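You operate a simulated robot arm through the tools that you are given. There is no shell and no other tool. Be economical: measure what you need, move in short steps, check, and stop when the job is done.

Carry out the task below with a simulated robot arm. There is one attempt and no reset: what you move stays moved.

TASK
Stake the leaning plant: seat the cane, clip it on and firm the soil with the tamper.
Fine: stand the tamper back where it stood.

Only the result counts: the job must be done as asked and must still hold three seconds after the hand-in. Knocking over, shifting, dropping, spilling or breaking anything else fails it.

THE ROBOT
A 7-joint arm with a two-finger parallel gripper, fixed in place. Base frame: the origin is at the foot of the arm, x ahead of it, y to its left, z up; the work surface is at about z = 720. Units: mm, degrees, N and s.
With the tool pointing down near the work surface it reaches from about 280 to 680 mm from the base axis. Its first joint turns from -66.0 to 66.0 degrees. Payload 1.57 kg.
Tool frame: the origin (TCP) lies between the finger pads and is the grasp point; the fingertips stand 30 mm ahead of it; z points along the fingers, y is the line along which they close. Largest opening 110 mm; finger width 24, thickness 12; the body of the gripper, 48 by 112 mm, starts 78 mm behind the TCP.
Orientation is that of the tool frame in the base frame, as a unit quaternion [x, y, z, w]. With the fingers straight down and closing along the base's y, the tool's x points along the base's -x, its y along +y and its z along -z.

THE INTERFACE
- The arm moves only by the tool apply_moves. Its argument "motion" is a list of rows, each an object (a shift or turn left out is 0, a gripper value left out holds the last) with "angular": the turn, a rotation vector about the tool's x, y, z in units of 4 degrees (1.0 is 4 degrees), a list of three; "delta_pos": the shift along the tool's x, y, z in units of 50 mm (1.0 is 50 mm), a list of three; "hand": the closure, from 0 (fully open) to 1 (shut). In form: [{"angular": [ax, ay, az], "delta_pos": [tx, ty, tz], "hand": hand}, ...]. A call has 1 to 10 rows; each row shifts and turns the commanded pose from where the row before left it, along the tool's axes as they then stand. A call with a number of a shift or a turn outside -1 to 1 is refused whole. Rows are played at 5 a second. More than 50 mm and 8.6 degrees between two rows, or a gripper value outside its range, and nothing of the call is played. A pose out of reach is approached as far as the arm can. The call stops where the force on the tool passes 70 N (or 10 N more than at its start, if that is more) or the arm is blocked; 0.2 s more then pass. Each finger travels about 108 mm/s and halts on what it meets, pressing with about 41 N; the grip force reading is that of the motor and also rises with nothing between the fingers. The clock runs only during rows and for 0.2 s after the last one: add rows that do not move to give the fingers time. The reply holds the time, the measured pose of the TCP, the force on the tool along the base axes, the opening and the grip force, in the units named above and with some noise.
- Cameras (640 x 400 px; columns grow to the right, rows downward): "scene" is fixed at [156.3, -383.8, 1405.5]; the picture's right is [0.86, -0.52, 0.00], its down [-0.29, -0.48, -0.82] and it looks along [0.43, 0.71, -0.57] (base axes); focal length 308 px, centre (320, 200). "wrist" rides on the gripper at [70, 16, -141] in the tool frame; the picture's right is [-0.23, 0.97, 0.00], its down [-0.86, -0.20, -0.48] and it looks along [-0.47, -0.11, 0.88] (tool axes); focal length 222 px, centre (320, 200).
- camera(camera): a new picture of that camera. No time passes.
- measure_at(camera, pixels): for up to 12 pixels [column, row] of the newest picture of that camera ("zoom" is the newest enlarged one), the place [x, y, z] in the base frame of the surface seen there, good to about 2 mm. No time passes.
- close_up(camera, box): a new picture of the part [left, top, right, bottom] of that camera's present view, enlarged. No time passes.
- job_done(): hands the job in; it is judged then, once.

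Go step by step. Measure first, check grasps and placings, and put right what went wrong. The budget is 80 turns and 34 pictures, counting those below and the enlarged ones. Unless the task says otherwise, let go and move clear before handing in, and close with one line.

The tools are called after "Emit:" as name(argument=value, ...) on one line, values as JSON. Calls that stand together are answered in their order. apply_moves: Moves the arm, as the interface text tells. Its arguments: {"type":"object","properties":{"motion":{"type":"array","items":{"type":"object","properties":{"angular":{"type":"array","items":{"type":"number"}},"delta_pos":{"type":"array","items":{"type":"number"}},"hand":{"type":"number"}}}}},"required":["motion"]} The other tools are called the same way: camera (camera) takes a picture; measure_at (camera, pixels) gives the place of the surface under pixels of a picture; close_up (camera, box) takes an enlarged picture of a part of a camera's view; job_done () hands the job in.

At the start:

```text
clock: 0.0
tcp_pos: [344.6, 90.3, 1075.4]
orientation: [0.0, 1.0, 0.0, -0.001]
ft_force: [0.6, 0.5, -0.3]
finger_gap: 110.0
finger_force: 0.1
```

scene: 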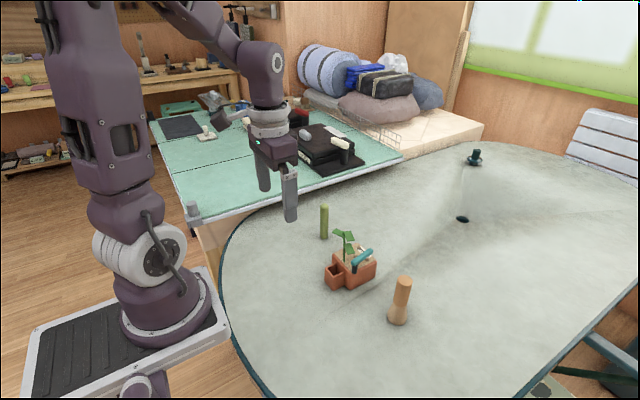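
wrist: 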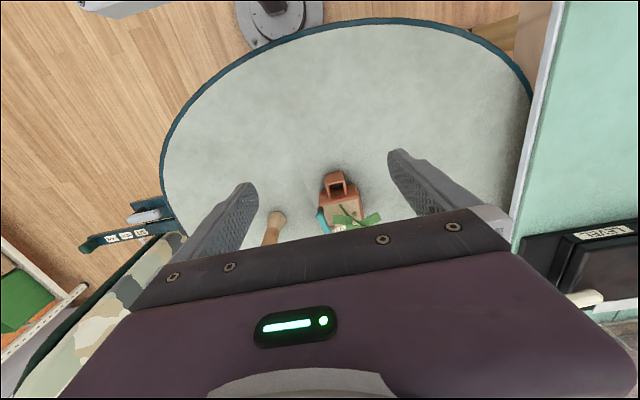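

The scene shows a pot with a plant near (350,265), a green cane at (324,222), a tamper at (400,300) and a teal clip at (360,258). I'll enlarge the area for detail.

Emit:
close_up(camera="scene", box=[290, 190, 430, 335])

Emit:
close_up(camera="wrist", box=[240, 150, 400, 250])

```text
2.76 times, centred on (360, 262) of scene
```

zoom: 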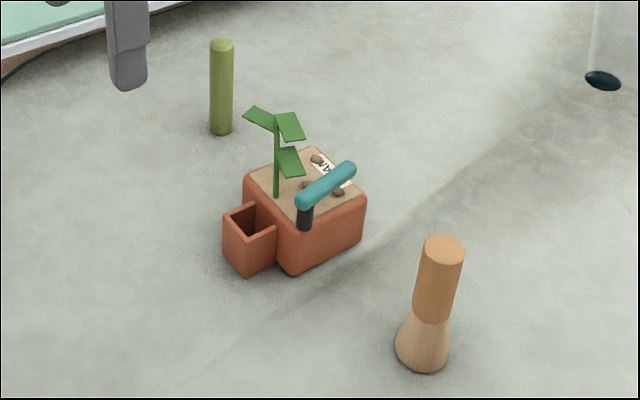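

```text
4.00 times, centred on (320, 200) of wrist
```

zoom: 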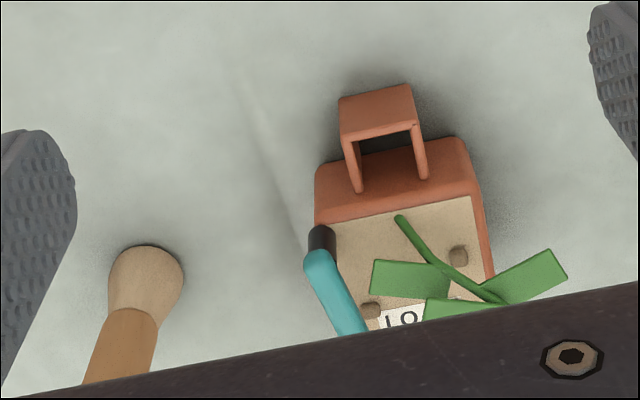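

The pot has a square sleeve on its near-left side, and a teal lever stands on a dark post at the pot's edge. I'll take a tighter look and measure the main points.

Emit:
measure_at(camera="scene", pixels=[[324.4, 205.5], [324.4, 222], [324.4, 236.6], [404.9, 278.3], [402, 300], [397, 318], [354.5, 261.5], [369, 251.8], [354.5, 268.5], [334.6, 269.2], [345, 255], [351, 270]])

Emit:
close_up(camera="scene", box=[310, 220, 390, 295])

```text
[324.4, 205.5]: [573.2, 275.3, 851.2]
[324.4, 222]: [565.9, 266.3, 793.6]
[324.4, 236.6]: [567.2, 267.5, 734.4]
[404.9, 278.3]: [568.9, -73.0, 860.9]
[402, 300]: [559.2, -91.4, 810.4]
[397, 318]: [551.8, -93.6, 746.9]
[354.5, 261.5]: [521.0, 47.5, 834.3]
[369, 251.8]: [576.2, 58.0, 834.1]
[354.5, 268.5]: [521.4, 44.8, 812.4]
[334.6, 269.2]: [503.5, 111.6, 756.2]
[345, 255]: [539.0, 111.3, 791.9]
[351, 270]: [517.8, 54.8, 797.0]
```

```text
5.33 times, centred on (350, 258) of scene
```

zoom: 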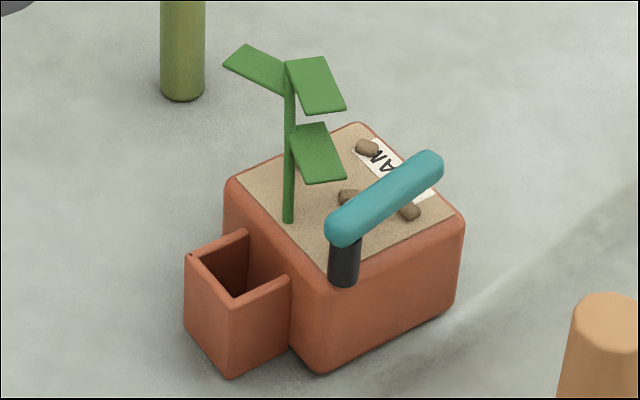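

Emit:
measure_at(camera="zoom", pixels=[[188, 258], [245, 234], [287, 280], [232, 302], [335, 232], [436, 158], [288, 218], [289, 70], [232, 180], [358, 124], [460, 222], [326, 275]])

Emit:
measure_at(camera="scene", pixels=[[320.5, 222], [328, 222], [396, 299], [408, 299], [388, 318], [406, 318], [398, 277], [411, 279], [404, 276]])

```text
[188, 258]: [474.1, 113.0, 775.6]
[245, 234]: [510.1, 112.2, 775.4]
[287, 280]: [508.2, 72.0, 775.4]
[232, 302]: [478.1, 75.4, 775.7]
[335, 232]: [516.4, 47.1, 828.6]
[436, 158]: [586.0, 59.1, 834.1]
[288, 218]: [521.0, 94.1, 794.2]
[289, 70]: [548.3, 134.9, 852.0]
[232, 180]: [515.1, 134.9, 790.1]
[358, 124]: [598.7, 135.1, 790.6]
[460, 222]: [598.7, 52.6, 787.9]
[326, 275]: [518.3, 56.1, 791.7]
```

```text
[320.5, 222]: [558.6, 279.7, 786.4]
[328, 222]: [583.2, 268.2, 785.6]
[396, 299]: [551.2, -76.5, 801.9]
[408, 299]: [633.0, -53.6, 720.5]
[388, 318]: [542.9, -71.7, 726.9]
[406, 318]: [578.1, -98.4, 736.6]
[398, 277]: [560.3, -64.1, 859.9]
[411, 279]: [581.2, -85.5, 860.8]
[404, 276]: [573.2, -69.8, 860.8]
```

The cane (Ø≈25) stands at about (573,276). The sleeve is around (494,93), the lever pivots near (519,48), and the tamper is near (567,-80). I'll move above the cane.

Emit:
apply_moves(motion=[{"delta_pos": [-0.651, 0.531, 0.329], "hand": 0}, {"delta_pos": [-0.651, 0.531, 0.329]}, {"delta_pos": [-0.651, 0.531, 0.329]}, {"delta_pos": [-0.651, 0.531, 0.329]}, {"delta_pos": [-0.651, 0.531, 0.329]}, {"delta_pos": [-0.651, 0.531, 0.329]}, {"delta_pos": [-0.651, 0.531, 0.329]}, {}, {}])

Emit:
camera(camera="wrist")

```text
clock: 2.0
tcp_pos: [570.9, 277.3, 961.3]
orientation: [0.001, 1.0, 0.001, 0.0]
ft_force: [-0.6, -0.6, -0.4]
finger_gap: 109.9
finger_force: 0.1
```

```text
28 pictures are left
```

wrist: 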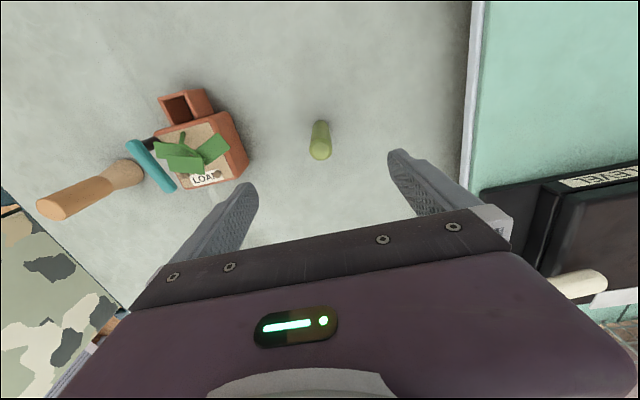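

The cane is between the fingers at (320,150). I'll measure it and the sleeve, visible at (182,105).

Emit:
measure_at(camera="wrist", pixels=[[320, 152], [311, 148], [330, 148], [160, 100], [205, 90], [211, 111], [170, 122], [180, 105], [130, 146], [172, 187], [151, 143], [320, 125]])

Emit:
close_up(camera="wrist", box=[120, 70, 260, 200])

```text
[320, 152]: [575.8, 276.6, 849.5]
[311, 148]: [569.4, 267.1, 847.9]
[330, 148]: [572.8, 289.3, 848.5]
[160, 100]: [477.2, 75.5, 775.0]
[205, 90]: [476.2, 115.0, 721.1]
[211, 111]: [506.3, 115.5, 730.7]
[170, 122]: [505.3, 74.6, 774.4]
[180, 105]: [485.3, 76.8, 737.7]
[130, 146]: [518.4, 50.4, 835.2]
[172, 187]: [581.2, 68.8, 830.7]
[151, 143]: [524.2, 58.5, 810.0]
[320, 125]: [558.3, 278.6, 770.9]
```

```text
3.08 times, centred on (190, 135) of wrist
```

zoom: 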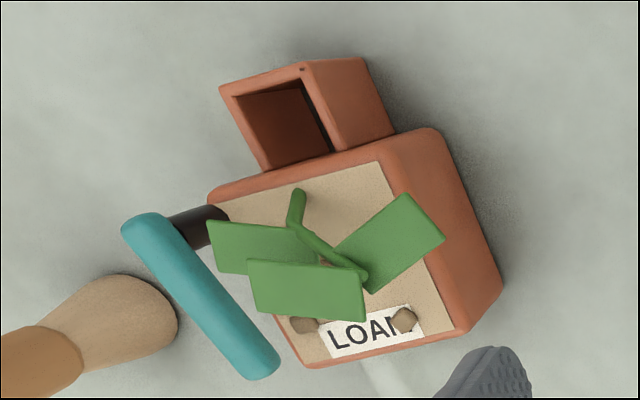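

Emit:
measure_at(camera="zoom", pixels=[[221, 86], [305, 62], [340, 148], [257, 172], [232, 88], [307, 80], [290, 120], [300, 192], [360, 270], [145, 220], [262, 368], [320, 110]])

Emit:
apply_moves(motion=[{"delta_pos": [-0.04, -0.01, 0.9]}, {"delta_pos": [0, 0, 0.9]}, {"delta_pos": [0, 0, 0.78]}, {}, {}])

```text
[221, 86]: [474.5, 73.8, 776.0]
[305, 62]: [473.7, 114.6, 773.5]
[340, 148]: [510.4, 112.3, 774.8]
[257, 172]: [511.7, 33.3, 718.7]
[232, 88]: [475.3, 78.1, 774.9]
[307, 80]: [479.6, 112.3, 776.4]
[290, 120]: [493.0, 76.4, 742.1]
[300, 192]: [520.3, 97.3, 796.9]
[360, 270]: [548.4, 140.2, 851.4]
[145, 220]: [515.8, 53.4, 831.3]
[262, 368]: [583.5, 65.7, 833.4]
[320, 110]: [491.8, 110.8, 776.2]
```

```text
clock: 3.2
tcp_pos: [575.0, 278.2, 832.5]
orientation: [0.0, 1.0, 0.0, 0.0]
ft_force: [-0.6, -0.7, 0.0]
finger_gap: 110.1
finger_force: 0.0
```

I'm around the cane at z=832, so I'll close the fingers.

Emit:
apply_moves(motion=[{"hand": 1}, {}, {}, {}, {}])

```text
clock: 4.4
tcp_pos: [573.9, 277.8, 832.0]
orientation: [0.0, 1.0, 0.0, 0.0]
ft_force: [0.3, 1.4, -0.4]
finger_gap: 26.8
finger_force: 37.4
```

Grip is good at 26.8 mm. I'll lift and carry the cane over the sleeve.

Emit:
apply_moves(motion=[{"delta_pos": [0, 0, -0.5]}, {"delta_pos": [0, 0, -0.8]}, {"delta_pos": [0, 0, -0.5]}, {"delta_pos": [0.8, 0, 0]}, {"delta_pos": [0.8, 0, 0]}, {"delta_pos": [0, -0.92, 0]}, {"delta_pos": [0, -0.92, 0]}, {"delta_pos": [0, -0.92, 0]}, {"delta_pos": [0, -0.91, 0]}, {}])

Emit:
camera(camera="wrist")

Emit:
close_up(camera="scene", box=[280, 180, 420, 300])

```text
clock: 6.6
tcp_pos: [496.5, 93.1, 922.9]
orientation: [0.0, 1.0, 0.0, 0.0]
ft_force: [0.0, -0.9, -2.0]
finger_gap: 26.8
finger_force: 37.8
```

```text
26 pictures are left
```

wrist: 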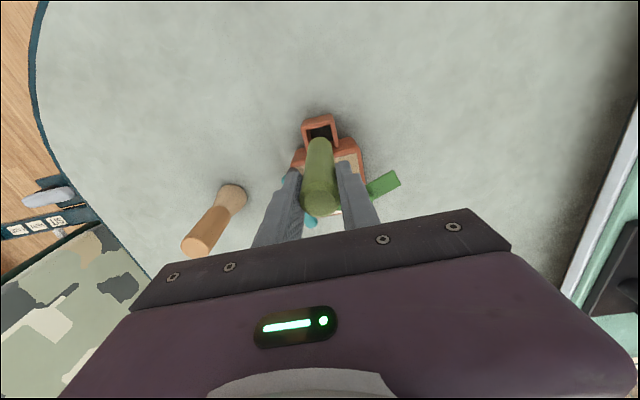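

```text
3.33 times, centred on (350, 240) of scene
```

zoom: 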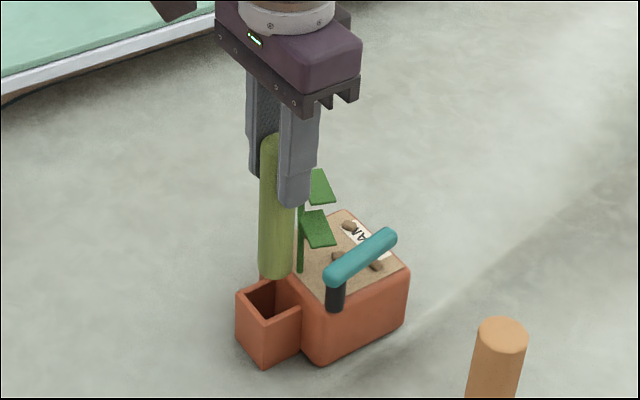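

Emit:
measure_at(camera="zoom", pixels=[[264, 225], [272, 225], [281, 225], [288, 225], [276, 270], [240, 292], [276, 276], [298, 303], [262, 322], [272, 150]])

```text
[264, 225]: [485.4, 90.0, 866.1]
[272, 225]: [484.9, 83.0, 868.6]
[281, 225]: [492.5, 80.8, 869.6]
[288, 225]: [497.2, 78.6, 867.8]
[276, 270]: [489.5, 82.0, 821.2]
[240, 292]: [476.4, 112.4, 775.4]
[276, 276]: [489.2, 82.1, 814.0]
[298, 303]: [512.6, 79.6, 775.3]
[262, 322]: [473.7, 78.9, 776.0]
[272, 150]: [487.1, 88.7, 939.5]
```

The cane axis is near (496.5,93) and the sleeve centre near (494.5,94). I'll nudge it and lower into the sleeve.

Emit:
apply_moves(motion=[{"delta_pos": [0.035, 0.015, 0.3]}, {"delta_pos": [0, 0, 0.3]}, {"delta_pos": [0, 0, 0.2]}, {"delta_pos": [0, 0, 0.2]}, {"delta_pos": [0, 0, 0.2]}, {}])

Emit:
close_up(camera="scene", box=[300, 200, 400, 300])

```text
clock: 8.0
tcp_pos: [494.4, 95.8, 861.9]
orientation: [0.0, 1.0, 0.0, 0.0]
ft_force: [-0.6, 0.1, -0.7]
finger_gap: 26.9
finger_force: 38.0
```

```text
4.00 times, centred on (350, 250) of scene
```

zoom: 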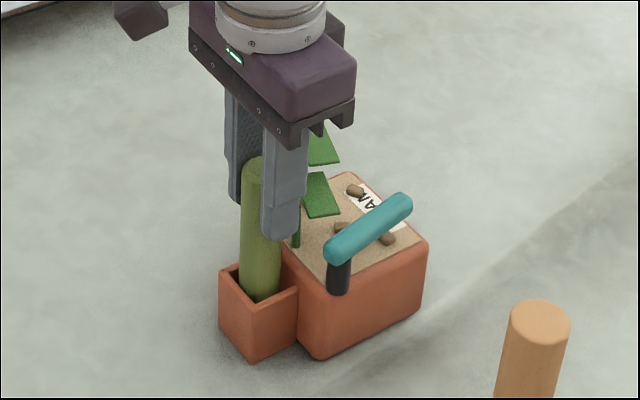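

The cane is inside the sleeve with no contact force. I'll lower until contact.

Emit:
apply_moves(motion=[{"delta_pos": [0, 0, 0.16]}, {"delta_pos": [0, 0, 0.14]}, {"delta_pos": [0, 0, 0.08]}, {"delta_pos": [0, 0, 0.06]}, {}])

```text
clock: 9.2
tcp_pos: [492.6, 94.8, 841.7]
orientation: [-0.001, 1.0, -0.001, -0.001]
ft_force: [1.4, 0.4, -1.5]
finger_gap: 26.9
finger_force: 37.6
```

Emit:
apply_moves(motion=[{"delta_pos": [0, 0, 0.05]}, {"delta_pos": [0, 0, 0.05]}, {}])

```text
clock: 10.0
tcp_pos: [493.7, 94.3, 836.3]
orientation: [0.0, 1.0, 0.0, 0.001]
ft_force: [-0.4, -0.5, 17.2]
finger_gap: 27.1
finger_force: 37.9
```

Contact of 17 N at z=836 means the cane is on the sleeve floor. I'll open slightly and rise.

Emit:
apply_moves(motion=[{"hand": 0.6}, {}, {}, {"delta_pos": [0, 0, -0.5]}, {"delta_pos": [0, 0, -0.8]}, {"delta_pos": [0, 0, -0.8]}, {"delta_pos": [0.6, 0, -0.3]}, {"delta_pos": [0.8, 0, 0]}, {}])

Emit:
close_up(camera="scene", box=[300, 200, 400, 300])

Emit:
camera(camera="wrist")

```text
clock: 12.0
tcp_pos: [422.8, 95.3, 956.3]
orientation: [0.0, 1.0, 0.0, 0.001]
ft_force: [-0.2, -0.4, 0.1]
finger_gap: 44.0
finger_force: 0.1
```

```text
4.00 times, centred on (350, 250) of scene
```

zoom: 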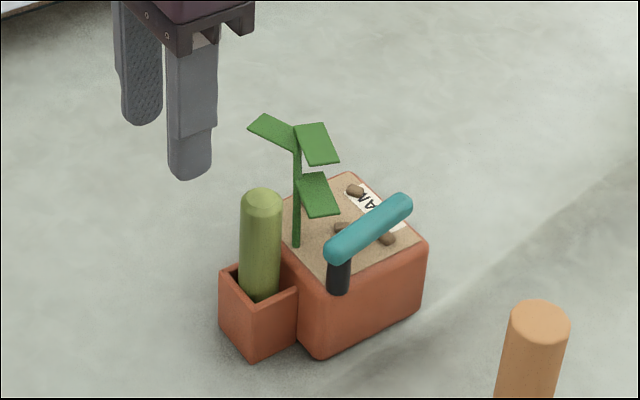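

```text
22 pictures are left
```

wrist: 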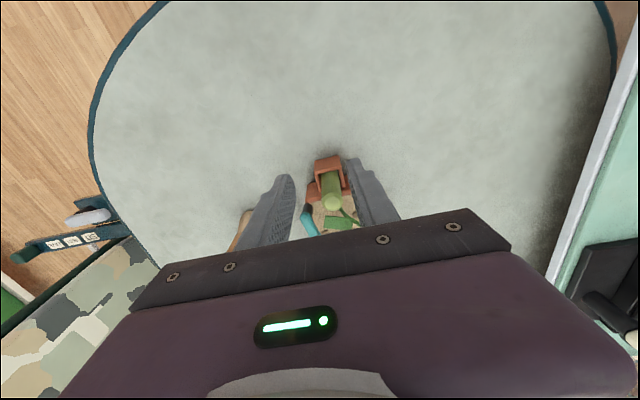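

The cane is seated upright. The lever appears to swing about its vertical post to trap the stem against the cane. I'll measure the leaf heights and lever edges first.

Emit:
measure_at(camera="zoom", pixels=[[262, 195], [320, 178], [302, 178], [338, 212], [312, 216], [322, 160], [256, 130], [297, 240], [404, 200], [408, 208], [338, 260], [340, 285]])

Emit:
apply_moves(motion=[{"hand": 1}, {"delta_pos": [0, -0.9, 0]}, {"delta_pos": [0, -0.9, 0]}, {"delta_pos": [-0.9, 0, 0]}, {"delta_pos": [-0.9, 0, 0]}, {"delta_pos": [-0.9, 0, 0]}, {}, {}])

```text
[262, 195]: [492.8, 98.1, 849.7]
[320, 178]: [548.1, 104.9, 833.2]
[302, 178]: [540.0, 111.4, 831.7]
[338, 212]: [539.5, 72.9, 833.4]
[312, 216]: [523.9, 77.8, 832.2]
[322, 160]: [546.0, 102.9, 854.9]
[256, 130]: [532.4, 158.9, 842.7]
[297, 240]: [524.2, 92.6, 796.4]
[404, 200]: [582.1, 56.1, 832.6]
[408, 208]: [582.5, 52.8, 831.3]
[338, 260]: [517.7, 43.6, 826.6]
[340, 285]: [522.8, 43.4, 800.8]
```

```text
clock: 13.8
tcp_pos: [557.8, 4.5, 955.7]
orientation: [0.0, 1.0, 0.0, 0.0]
ft_force: [-0.8, -0.2, 0.6]
finger_gap: 0.1
finger_force: 21.2
```

Lever top is at z≈834 and the finger should reach about z=813. I'll lower beside its −y side.

Emit:
apply_moves(motion=[{"delta_pos": [-0.07, 0.19, 0.8]}, {"delta_pos": [0, 0, 0.8]}, {"delta_pos": [0, 0, 0.66]}, {}, {"delta_pos": [0, 0.3, 0]}, {"delta_pos": [0, 0.2, 0]}, {"delta_pos": [-0.06, 0.2, 0]}, {}])

Emit:
close_up(camera="scene", box=[300, 200, 400, 300])

```text
clock: 15.6
tcp_pos: [564.3, 49.3, 843.7]
orientation: [0.0, 1.0, 0.0, 0.0]
ft_force: [-0.8, -2.3, -0.5]
finger_gap: 0.0
finger_force: 21.6
```

```text
4.00 times, centred on (350, 250) of scene
```

zoom: 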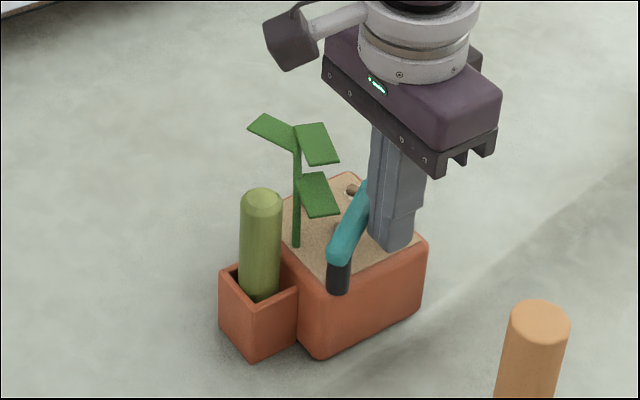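

The lever turned about its vertical post with only 2 N, so I'll continue along the arc.

Emit:
apply_moves(motion=[{"delta_pos": [0.02, 0.16, 0]}, {"delta_pos": [0.02, 0.16, 0]}, {"delta_pos": [0.08, 0.15, 0]}, {"delta_pos": [0.09, 0.14, 0]}, {}])

Emit:
close_up(camera="scene", box=[300, 200, 400, 300])

```text
clock: 16.8
tcp_pos: [552.5, 79.6, 842.5]
orientation: [-0.001, 1.0, 0.0, 0.001]
ft_force: [0.5, -0.3, -0.4]
finger_gap: 0.5
finger_force: 21.2
```

```text
4.00 times, centred on (350, 250) of scene
```

zoom: 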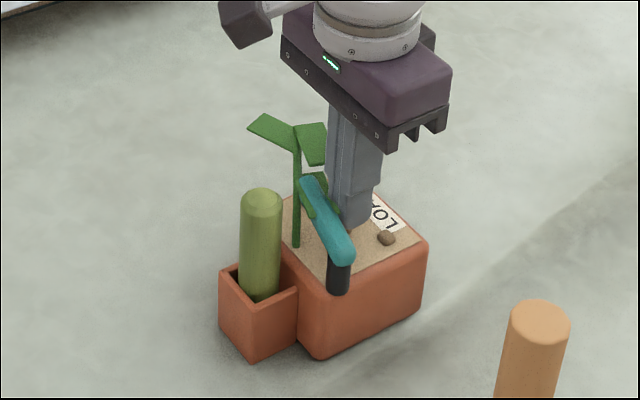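

The lever is at about 70°. I'll keep pushing toward the cane in small steps.

Emit:
apply_moves(motion=[{"delta_pos": [0.11, 0.09, 0]}, {"delta_pos": [0.11, 0.06, 0]}, {"delta_pos": [0.08, 0.02, 0]}, {}])

Emit:
close_up(camera="scene", box=[300, 200, 400, 300])

```text
clock: 17.8
tcp_pos: [538.7, 87.9, 842.4]
orientation: [0.0, 1.0, 0.0, 0.001]
ft_force: [7.3, -0.8, 4.1]
finger_gap: 0.1
finger_force: 21.5
```

```text
4.00 times, centred on (350, 250) of scene
```

zoom: 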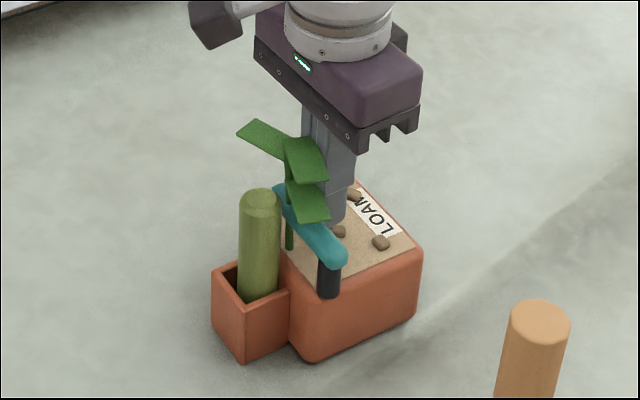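

The lever reached about 85–90°, but the pot slid slightly (its bottom corner moved from (320,360) to (312,362)). I'll back off and inspect before pushing more.

Emit:
apply_moves(motion=[{"delta_pos": [-0.3, 0, 0]}, {"delta_pos": [-0.3, 0, -0.2]}, {"delta_pos": [0, 0, -0.9]}, {"delta_pos": [0, 0, -0.9]}, {"delta_pos": [0, -0.9, 0]}, {"delta_pos": [0, -0.9, 0]}, {}])

Emit:
close_up(camera="scene", box=[300, 200, 400, 300])

```text
clock: 19.4
tcp_pos: [568.6, -1.0, 943.9]
orientation: [0.0, 1.0, 0.0, 0.0]
ft_force: [-0.1, -0.2, 0.2]
finger_gap: 0.1
finger_force: 21.3
```

```text
4.00 times, centred on (350, 250) of scene
```

zoom: 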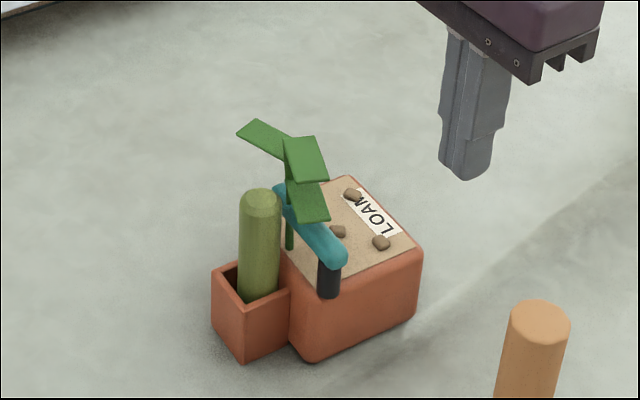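

Emit:
measure_at(camera="zoom", pixels=[[278, 190], [335, 255], [330, 290], [290, 245], [286, 145], [260, 192], [213, 268], [262, 300], [286, 290], [418, 250], [346, 178], [260, 230]])

Emit:
apply_moves(motion=[{"delta_pos": [0.9, 0, -0.3]}, {"delta_pos": [0.9, 0, -0.3]}, {"delta_pos": [0.6, 0.7, -0.3]}, {"delta_pos": [0.3, 0.7, -0.3]}, {"delta_pos": [0, 0.7, -0.3], "hand": 0}, {}, {}])

Emit:
camera(camera="wrist")

```text
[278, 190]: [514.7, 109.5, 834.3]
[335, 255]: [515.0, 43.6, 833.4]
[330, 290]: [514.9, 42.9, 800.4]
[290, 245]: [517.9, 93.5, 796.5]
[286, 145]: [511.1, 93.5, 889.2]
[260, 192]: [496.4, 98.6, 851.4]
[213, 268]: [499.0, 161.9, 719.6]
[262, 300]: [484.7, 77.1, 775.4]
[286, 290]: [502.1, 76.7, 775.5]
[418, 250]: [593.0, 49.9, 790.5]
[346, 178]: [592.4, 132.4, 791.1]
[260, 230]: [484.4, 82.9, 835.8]
```

```text
clock: 21.0
tcp_pos: [431.8, 100.6, 1019.5]
orientation: [0.0, 1.0, 0.0, 0.0]
ft_force: [0.6, 0.5, -0.1]
finger_gap: 110.1
finger_force: 0.0
```

```text
17 pictures are left
```

wrist: 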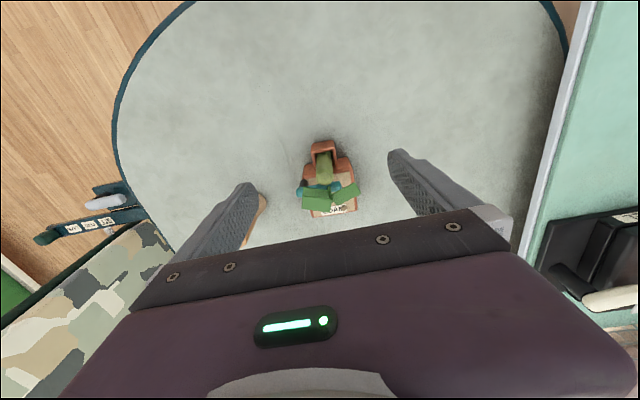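

The stem now stands upright (base (518,93), top (511,93)) with the lever at 90° across it. I'll zoom in to confirm.

Emit:
close_up(camera="wrist", box=[280, 130, 380, 225])

```text
4.21 times, centred on (330, 178) of wrist
```

zoom: 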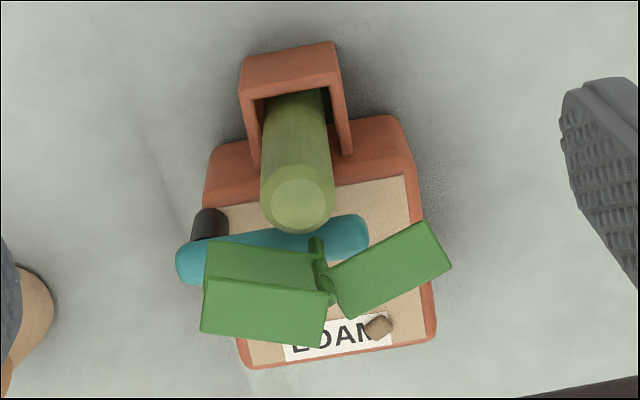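

The lever lies at 90° against the cane with the stem upright, so it's clipped. Next is the tamper, so I'll move above it.

Emit:
apply_moves(motion=[{"delta_pos": [-0.553, -0.715, 0.1]}, {"delta_pos": [-0.553, -0.715, 0.1]}, {"delta_pos": [-0.553, -0.715, 0.2]}, {"delta_pos": [-0.553, -0.715, 0.3]}, {"delta_pos": [-0.553, -0.715, 0.4]}, {}, {}])

Emit:
close_up(camera="wrist", box=[240, 80, 400, 180])

```text
clock: 22.6
tcp_pos: [573.5, -76.9, 963.3]
orientation: [0.0, 1.0, 0.0, 0.0]
ft_force: [0.4, 0.6, 0.8]
finger_gap: 110.3
finger_force: 0.0
```

```text
4.00 times, centred on (320, 130) of wrist
```

zoom: 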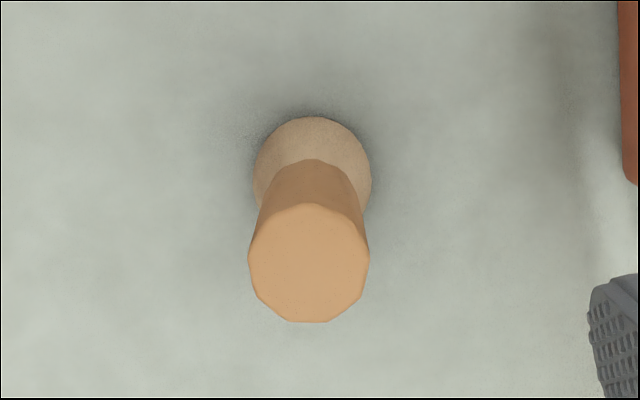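

Emit:
measure_at(camera="zoom", pixels=[[309, 263], [252, 263], [366, 263], [309, 210], [309, 318], [312, 118], [258, 175], [368, 180], [310, 180], [312, 140]])

```text
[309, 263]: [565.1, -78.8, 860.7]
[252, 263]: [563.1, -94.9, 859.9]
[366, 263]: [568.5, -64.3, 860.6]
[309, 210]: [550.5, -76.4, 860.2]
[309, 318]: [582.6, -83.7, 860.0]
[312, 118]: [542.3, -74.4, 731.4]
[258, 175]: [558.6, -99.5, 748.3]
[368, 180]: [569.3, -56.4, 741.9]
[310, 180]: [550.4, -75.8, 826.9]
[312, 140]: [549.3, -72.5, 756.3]
```

The tamper axis is at (566,−79.5), with handle Ø≈32 and top at z=860. I'll descend and grip the handle.

Emit:
apply_moves(motion=[{"delta_pos": [0.1, -0.03, 0.8]}, {"delta_pos": [0, 0, 0.8]}, {"delta_pos": [0, 0, 0.8]}, {}, {}])

Emit:
close_up(camera="scene", box=[310, 200, 430, 320])

```text
clock: 23.8
tcp_pos: [567.3, -79.1, 843.5]
orientation: [0.001, 1.0, 0.0, 0.001]
ft_force: [0.1, -0.1, -0.6]
finger_gap: 109.9
finger_force: 0.1
```

```text
3.33 times, centred on (370, 260) of scene
```

zoom: 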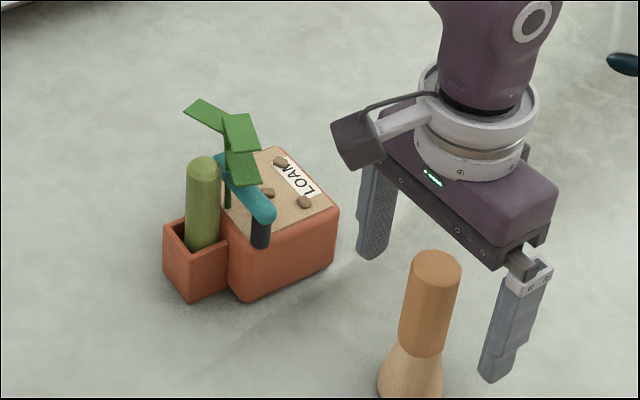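

Emit:
measure_at(camera="zoom", pixels=[[280, 160], [268, 193], [304, 201], [290, 180], [285, 200], [250, 150], [230, 120], [255, 182], [205, 105], [330, 205], [275, 150], [245, 120]])

Emit:
apply_moves(motion=[{"hand": 1}, {}, {}, {}, {}])

```text
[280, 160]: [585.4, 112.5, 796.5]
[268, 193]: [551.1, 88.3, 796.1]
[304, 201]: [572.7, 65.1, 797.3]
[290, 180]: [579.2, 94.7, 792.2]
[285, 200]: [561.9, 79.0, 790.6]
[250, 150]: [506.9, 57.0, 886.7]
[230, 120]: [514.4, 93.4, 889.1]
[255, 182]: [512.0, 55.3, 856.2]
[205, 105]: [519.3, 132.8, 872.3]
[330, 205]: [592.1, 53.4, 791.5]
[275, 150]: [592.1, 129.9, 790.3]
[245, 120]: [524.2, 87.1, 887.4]
```

```text
clock: 25.0
tcp_pos: [567.7, -78.8, 844.0]
orientation: [0.0, 1.0, 0.0, 0.0]
ft_force: [-0.6, 1.8, -0.3]
finger_gap: 32.5
finger_force: 41.0
```

Gripped the handle at 32.5 mm. I'll lift the tamper and carry it above the open soil at about (558,97).

Emit:
apply_moves(motion=[{"delta_pos": [0, 0, -0.4]}, {"delta_pos": [0, 0, -0.9]}, {"delta_pos": [0, 0, -0.9]}, {"delta_pos": [0, 0.88, 0]}, {"delta_pos": [0, 0.88, 0]}, {"delta_pos": [0.09, 0.88, 0]}, {"delta_pos": [0.09, 0.88, 0]}, {}, {}])

Emit:
close_up(camera="scene", box=[310, 180, 430, 300])

```text
clock: 27.0
tcp_pos: [560.0, 98.8, 951.2]
orientation: [0.0, 1.0, 0.0, 0.0]
ft_force: [-0.1, -0.7, -1.0]
finger_gap: 32.6
finger_force: 40.7
```

```text
3.33 times, centred on (370, 240) of scene
```

zoom: 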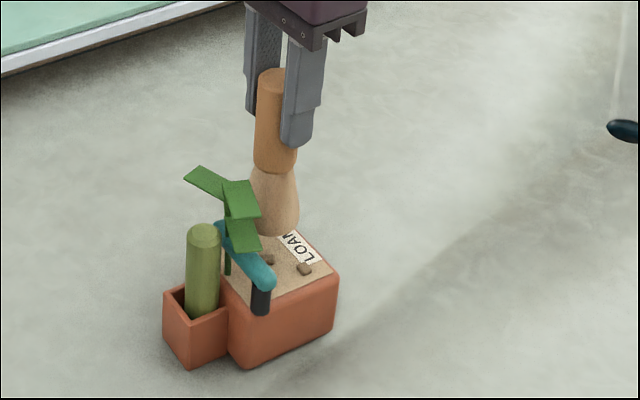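

The tamper is above clear soil, so I'll lower it gently until contact.

Emit:
apply_moves(motion=[{"delta_pos": [0, 0, 0.3]}, {"delta_pos": [0, 0, 0.24]}, {"delta_pos": [0, 0, 0.08]}, {"delta_pos": [0, 0, 0.06]}, {}])

```text
clock: 28.2
tcp_pos: [558.0, 98.9, 918.3]
orientation: [-0.001, 1.0, 0.0, 0.001]
ft_force: [-0.1, -0.7, 0.2]
finger_gap: 33.1
finger_force: 41.0
```

Emit:
apply_moves(motion=[{"delta_pos": [0, 0, 0.05]}, {"delta_pos": [0, 0, 0.05]}, {}])

```text
clock: 29.0
tcp_pos: [558.4, 99.3, 913.6]
orientation: [0.0, 1.0, 0.0, -0.001]
ft_force: [-1.7, 0.0, 7.2]
finger_gap: 32.7
finger_force: 40.6
```

Contact at 7 N on the soil (bottom ≈790). I'll press firmer.

Emit:
apply_moves(motion=[{"delta_pos": [0, 0, 0.04]}, {"delta_pos": [0, 0, 0.03]}, {}])

```text
clock: 29.8
tcp_pos: [559.7, 98.3, 912.7]
orientation: [0.0, 1.0, 0.001, 0.004]
ft_force: [-6.1, -1.8, 66.2]
finger_gap: 33.0
finger_force: 41.4
```

That gave a firm 66 N press. I'll lift off and check.

Emit:
apply_moves(motion=[{"delta_pos": [0, 0, -0.08]}, {"delta_pos": [0, 0, -0.3]}, {"delta_pos": [0, 0, -0.4]}, {}])

Emit:
close_up(camera="scene", box=[310, 180, 430, 300])

```text
clock: 30.8
tcp_pos: [558.8, 99.3, 948.3]
orientation: [0.001, 1.0, 0.0, -0.002]
ft_force: [0.9, 0.1, -0.7]
finger_gap: 33.2
finger_force: 40.8
```

```text
3.33 times, centred on (370, 240) of scene
```

zoom: 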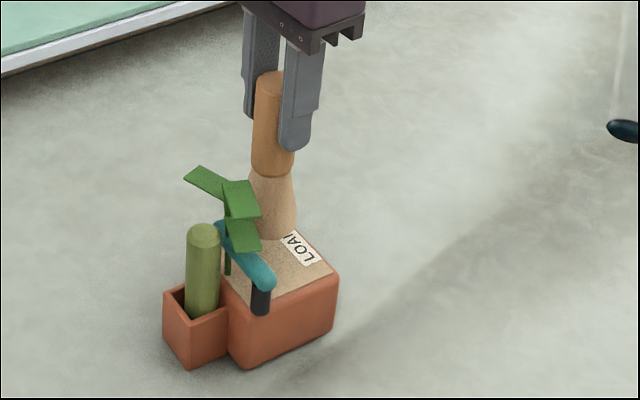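

The pebbles have gone, so the soil is firmed and the pot didn't move. I'll check the tamper's tilt in the grip and its lower end before returning it.

Emit:
measure_at(camera="zoom", pixels=[[262, 100], [262, 120], [264, 140], [266, 160], [268, 170], [272, 232], [275, 237], [280, 238], [266, 75], [295, 215]])

Emit:
apply_moves(motion=[{"delta_pos": [0, 0, -0.2]}, {"delta_pos": [-0.09, -0.88, 0]}, {"delta_pos": [-0.09, -0.88, 0]}, {"delta_pos": [0, -0.88, 0]}, {"delta_pos": [0, -0.88, 0]}, {}, {}])

Emit:
close_up(camera="scene", box=[360, 220, 460, 340])

```text
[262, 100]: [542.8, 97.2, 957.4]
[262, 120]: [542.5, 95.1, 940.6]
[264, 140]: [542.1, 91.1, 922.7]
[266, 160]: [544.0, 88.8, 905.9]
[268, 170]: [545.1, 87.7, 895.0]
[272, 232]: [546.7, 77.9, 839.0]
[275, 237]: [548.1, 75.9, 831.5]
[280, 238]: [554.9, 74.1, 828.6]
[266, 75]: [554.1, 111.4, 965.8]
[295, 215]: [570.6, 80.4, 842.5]
```

```text
clock: 32.4
tcp_pos: [565.4, -78.6, 959.2]
orientation: [0.0, 1.0, 0.001, 0.0]
ft_force: [-0.4, 0.8, -1.1]
finger_gap: 32.7
finger_force: 41.2
```

```text
3.33 times, centred on (410, 280) of scene
```

zoom: 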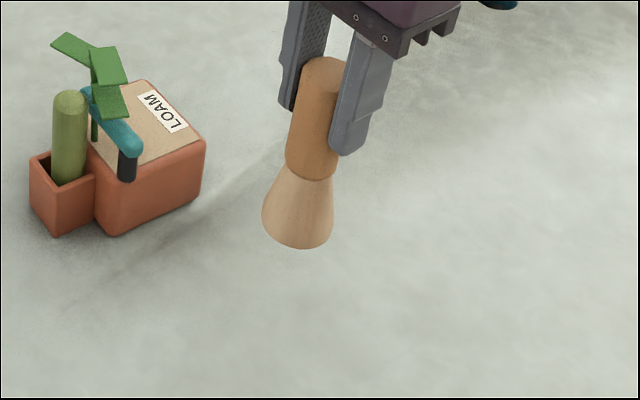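

The tamper is back above its original spot, still upright in the grip. I'll lower it.

Emit:
apply_moves(motion=[{"delta_pos": [0, 0, 0.8]}, {"delta_pos": [0, 0, 0.8]}, {"delta_pos": [0, 0, 0.5]}, {"delta_pos": [0, 0, 0.12]}, {}, {"delta_pos": [0, 0, 0.06]}, {}])

```text
clock: 34.0
tcp_pos: [567.5, -77.6, 843.8]
orientation: [0.0, 1.0, 0.0, 0.0]
ft_force: [-0.1, -0.8, -0.8]
finger_gap: 32.8
finger_force: 40.5
```

Emit:
apply_moves(motion=[{"delta_pos": [0, 0, 0.03]}, {}])

```text
clock: 34.6
tcp_pos: [567.2, -78.7, 843.5]
orientation: [0.0, 1.0, 0.0, 0.0]
ft_force: [-0.6, -0.6, -1.3]
finger_gap: 32.9
finger_force: 41.1
```

Emit:
apply_moves(motion=[{"delta_pos": [0, 0, 0.03]}, {}])

```text
clock: 35.2
tcp_pos: [566.9, -78.7, 843.6]
orientation: [0.0, 1.0, 0.0, 0.001]
ft_force: [-4.0, -0.2, 15.2]
finger_gap: 32.9
finger_force: 41.1
```

It's in contact with the table at 15 N, so I'll release and rise.

Emit:
apply_moves(motion=[{"hand": 0.5}, {"hand": 0}, {}, {}, {"delta_pos": [0, 0, -0.5]}, {"delta_pos": [0, 0, -0.9]}, {"delta_pos": [0, 0, -0.9]}, {}, {}])

Emit:
close_up(camera="scene", box=[310, 210, 440, 330])

Emit:
close_up(camera="wrist", box=[240, 80, 400, 180])

```text
clock: 37.2
tcp_pos: [566.7, -78.1, 958.4]
orientation: [0.0, 1.0, 0.0, 0.0]
ft_force: [-0.2, -0.9, 0.6]
finger_gap: 110.0
finger_force: 0.0
```

```text
3.33 times, centred on (375, 270) of scene
```

zoom: 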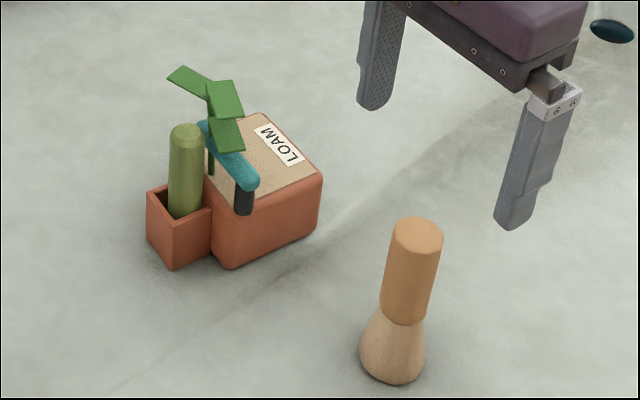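

```text
4.00 times, centred on (320, 130) of wrist
```

zoom: 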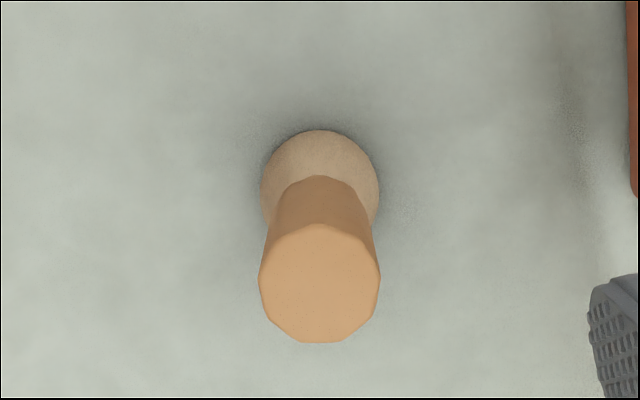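

Emit:
measure_at(camera="zoom", pixels=[[320, 284], [263, 284], [377, 284], [320, 228], [320, 338], [322, 133]])

Emit:
close_up(camera="scene", box=[300, 200, 400, 300])

```text
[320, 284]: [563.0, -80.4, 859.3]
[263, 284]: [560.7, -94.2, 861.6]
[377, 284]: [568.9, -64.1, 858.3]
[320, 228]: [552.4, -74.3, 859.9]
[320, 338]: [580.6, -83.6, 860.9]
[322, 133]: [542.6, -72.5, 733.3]
```

```text
4.00 times, centred on (350, 250) of scene
```

zoom: 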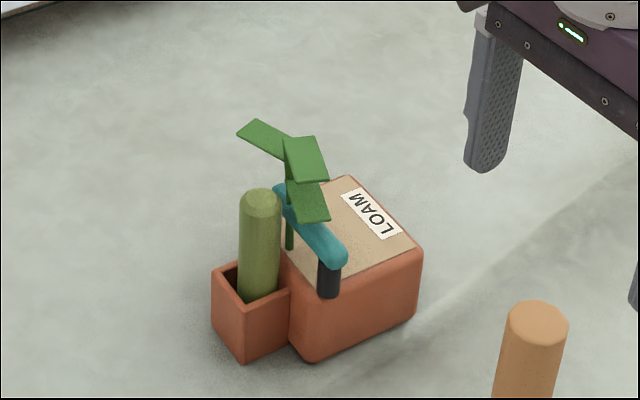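

The tamper stands upright within about 2 mm of its original spot. The cane is seated, the lever is across the stem, the soil is firmed and the hand is clear, so I'm handing in.

Emit:
job_done()

```text
The job is handed in.
```

The cane is seated, the plant is clipped upright, the soil is firmed, and the tamper is back within about 2 mm of where it stood; the pot slid about 6 mm while I closed the clip, and I left it there.
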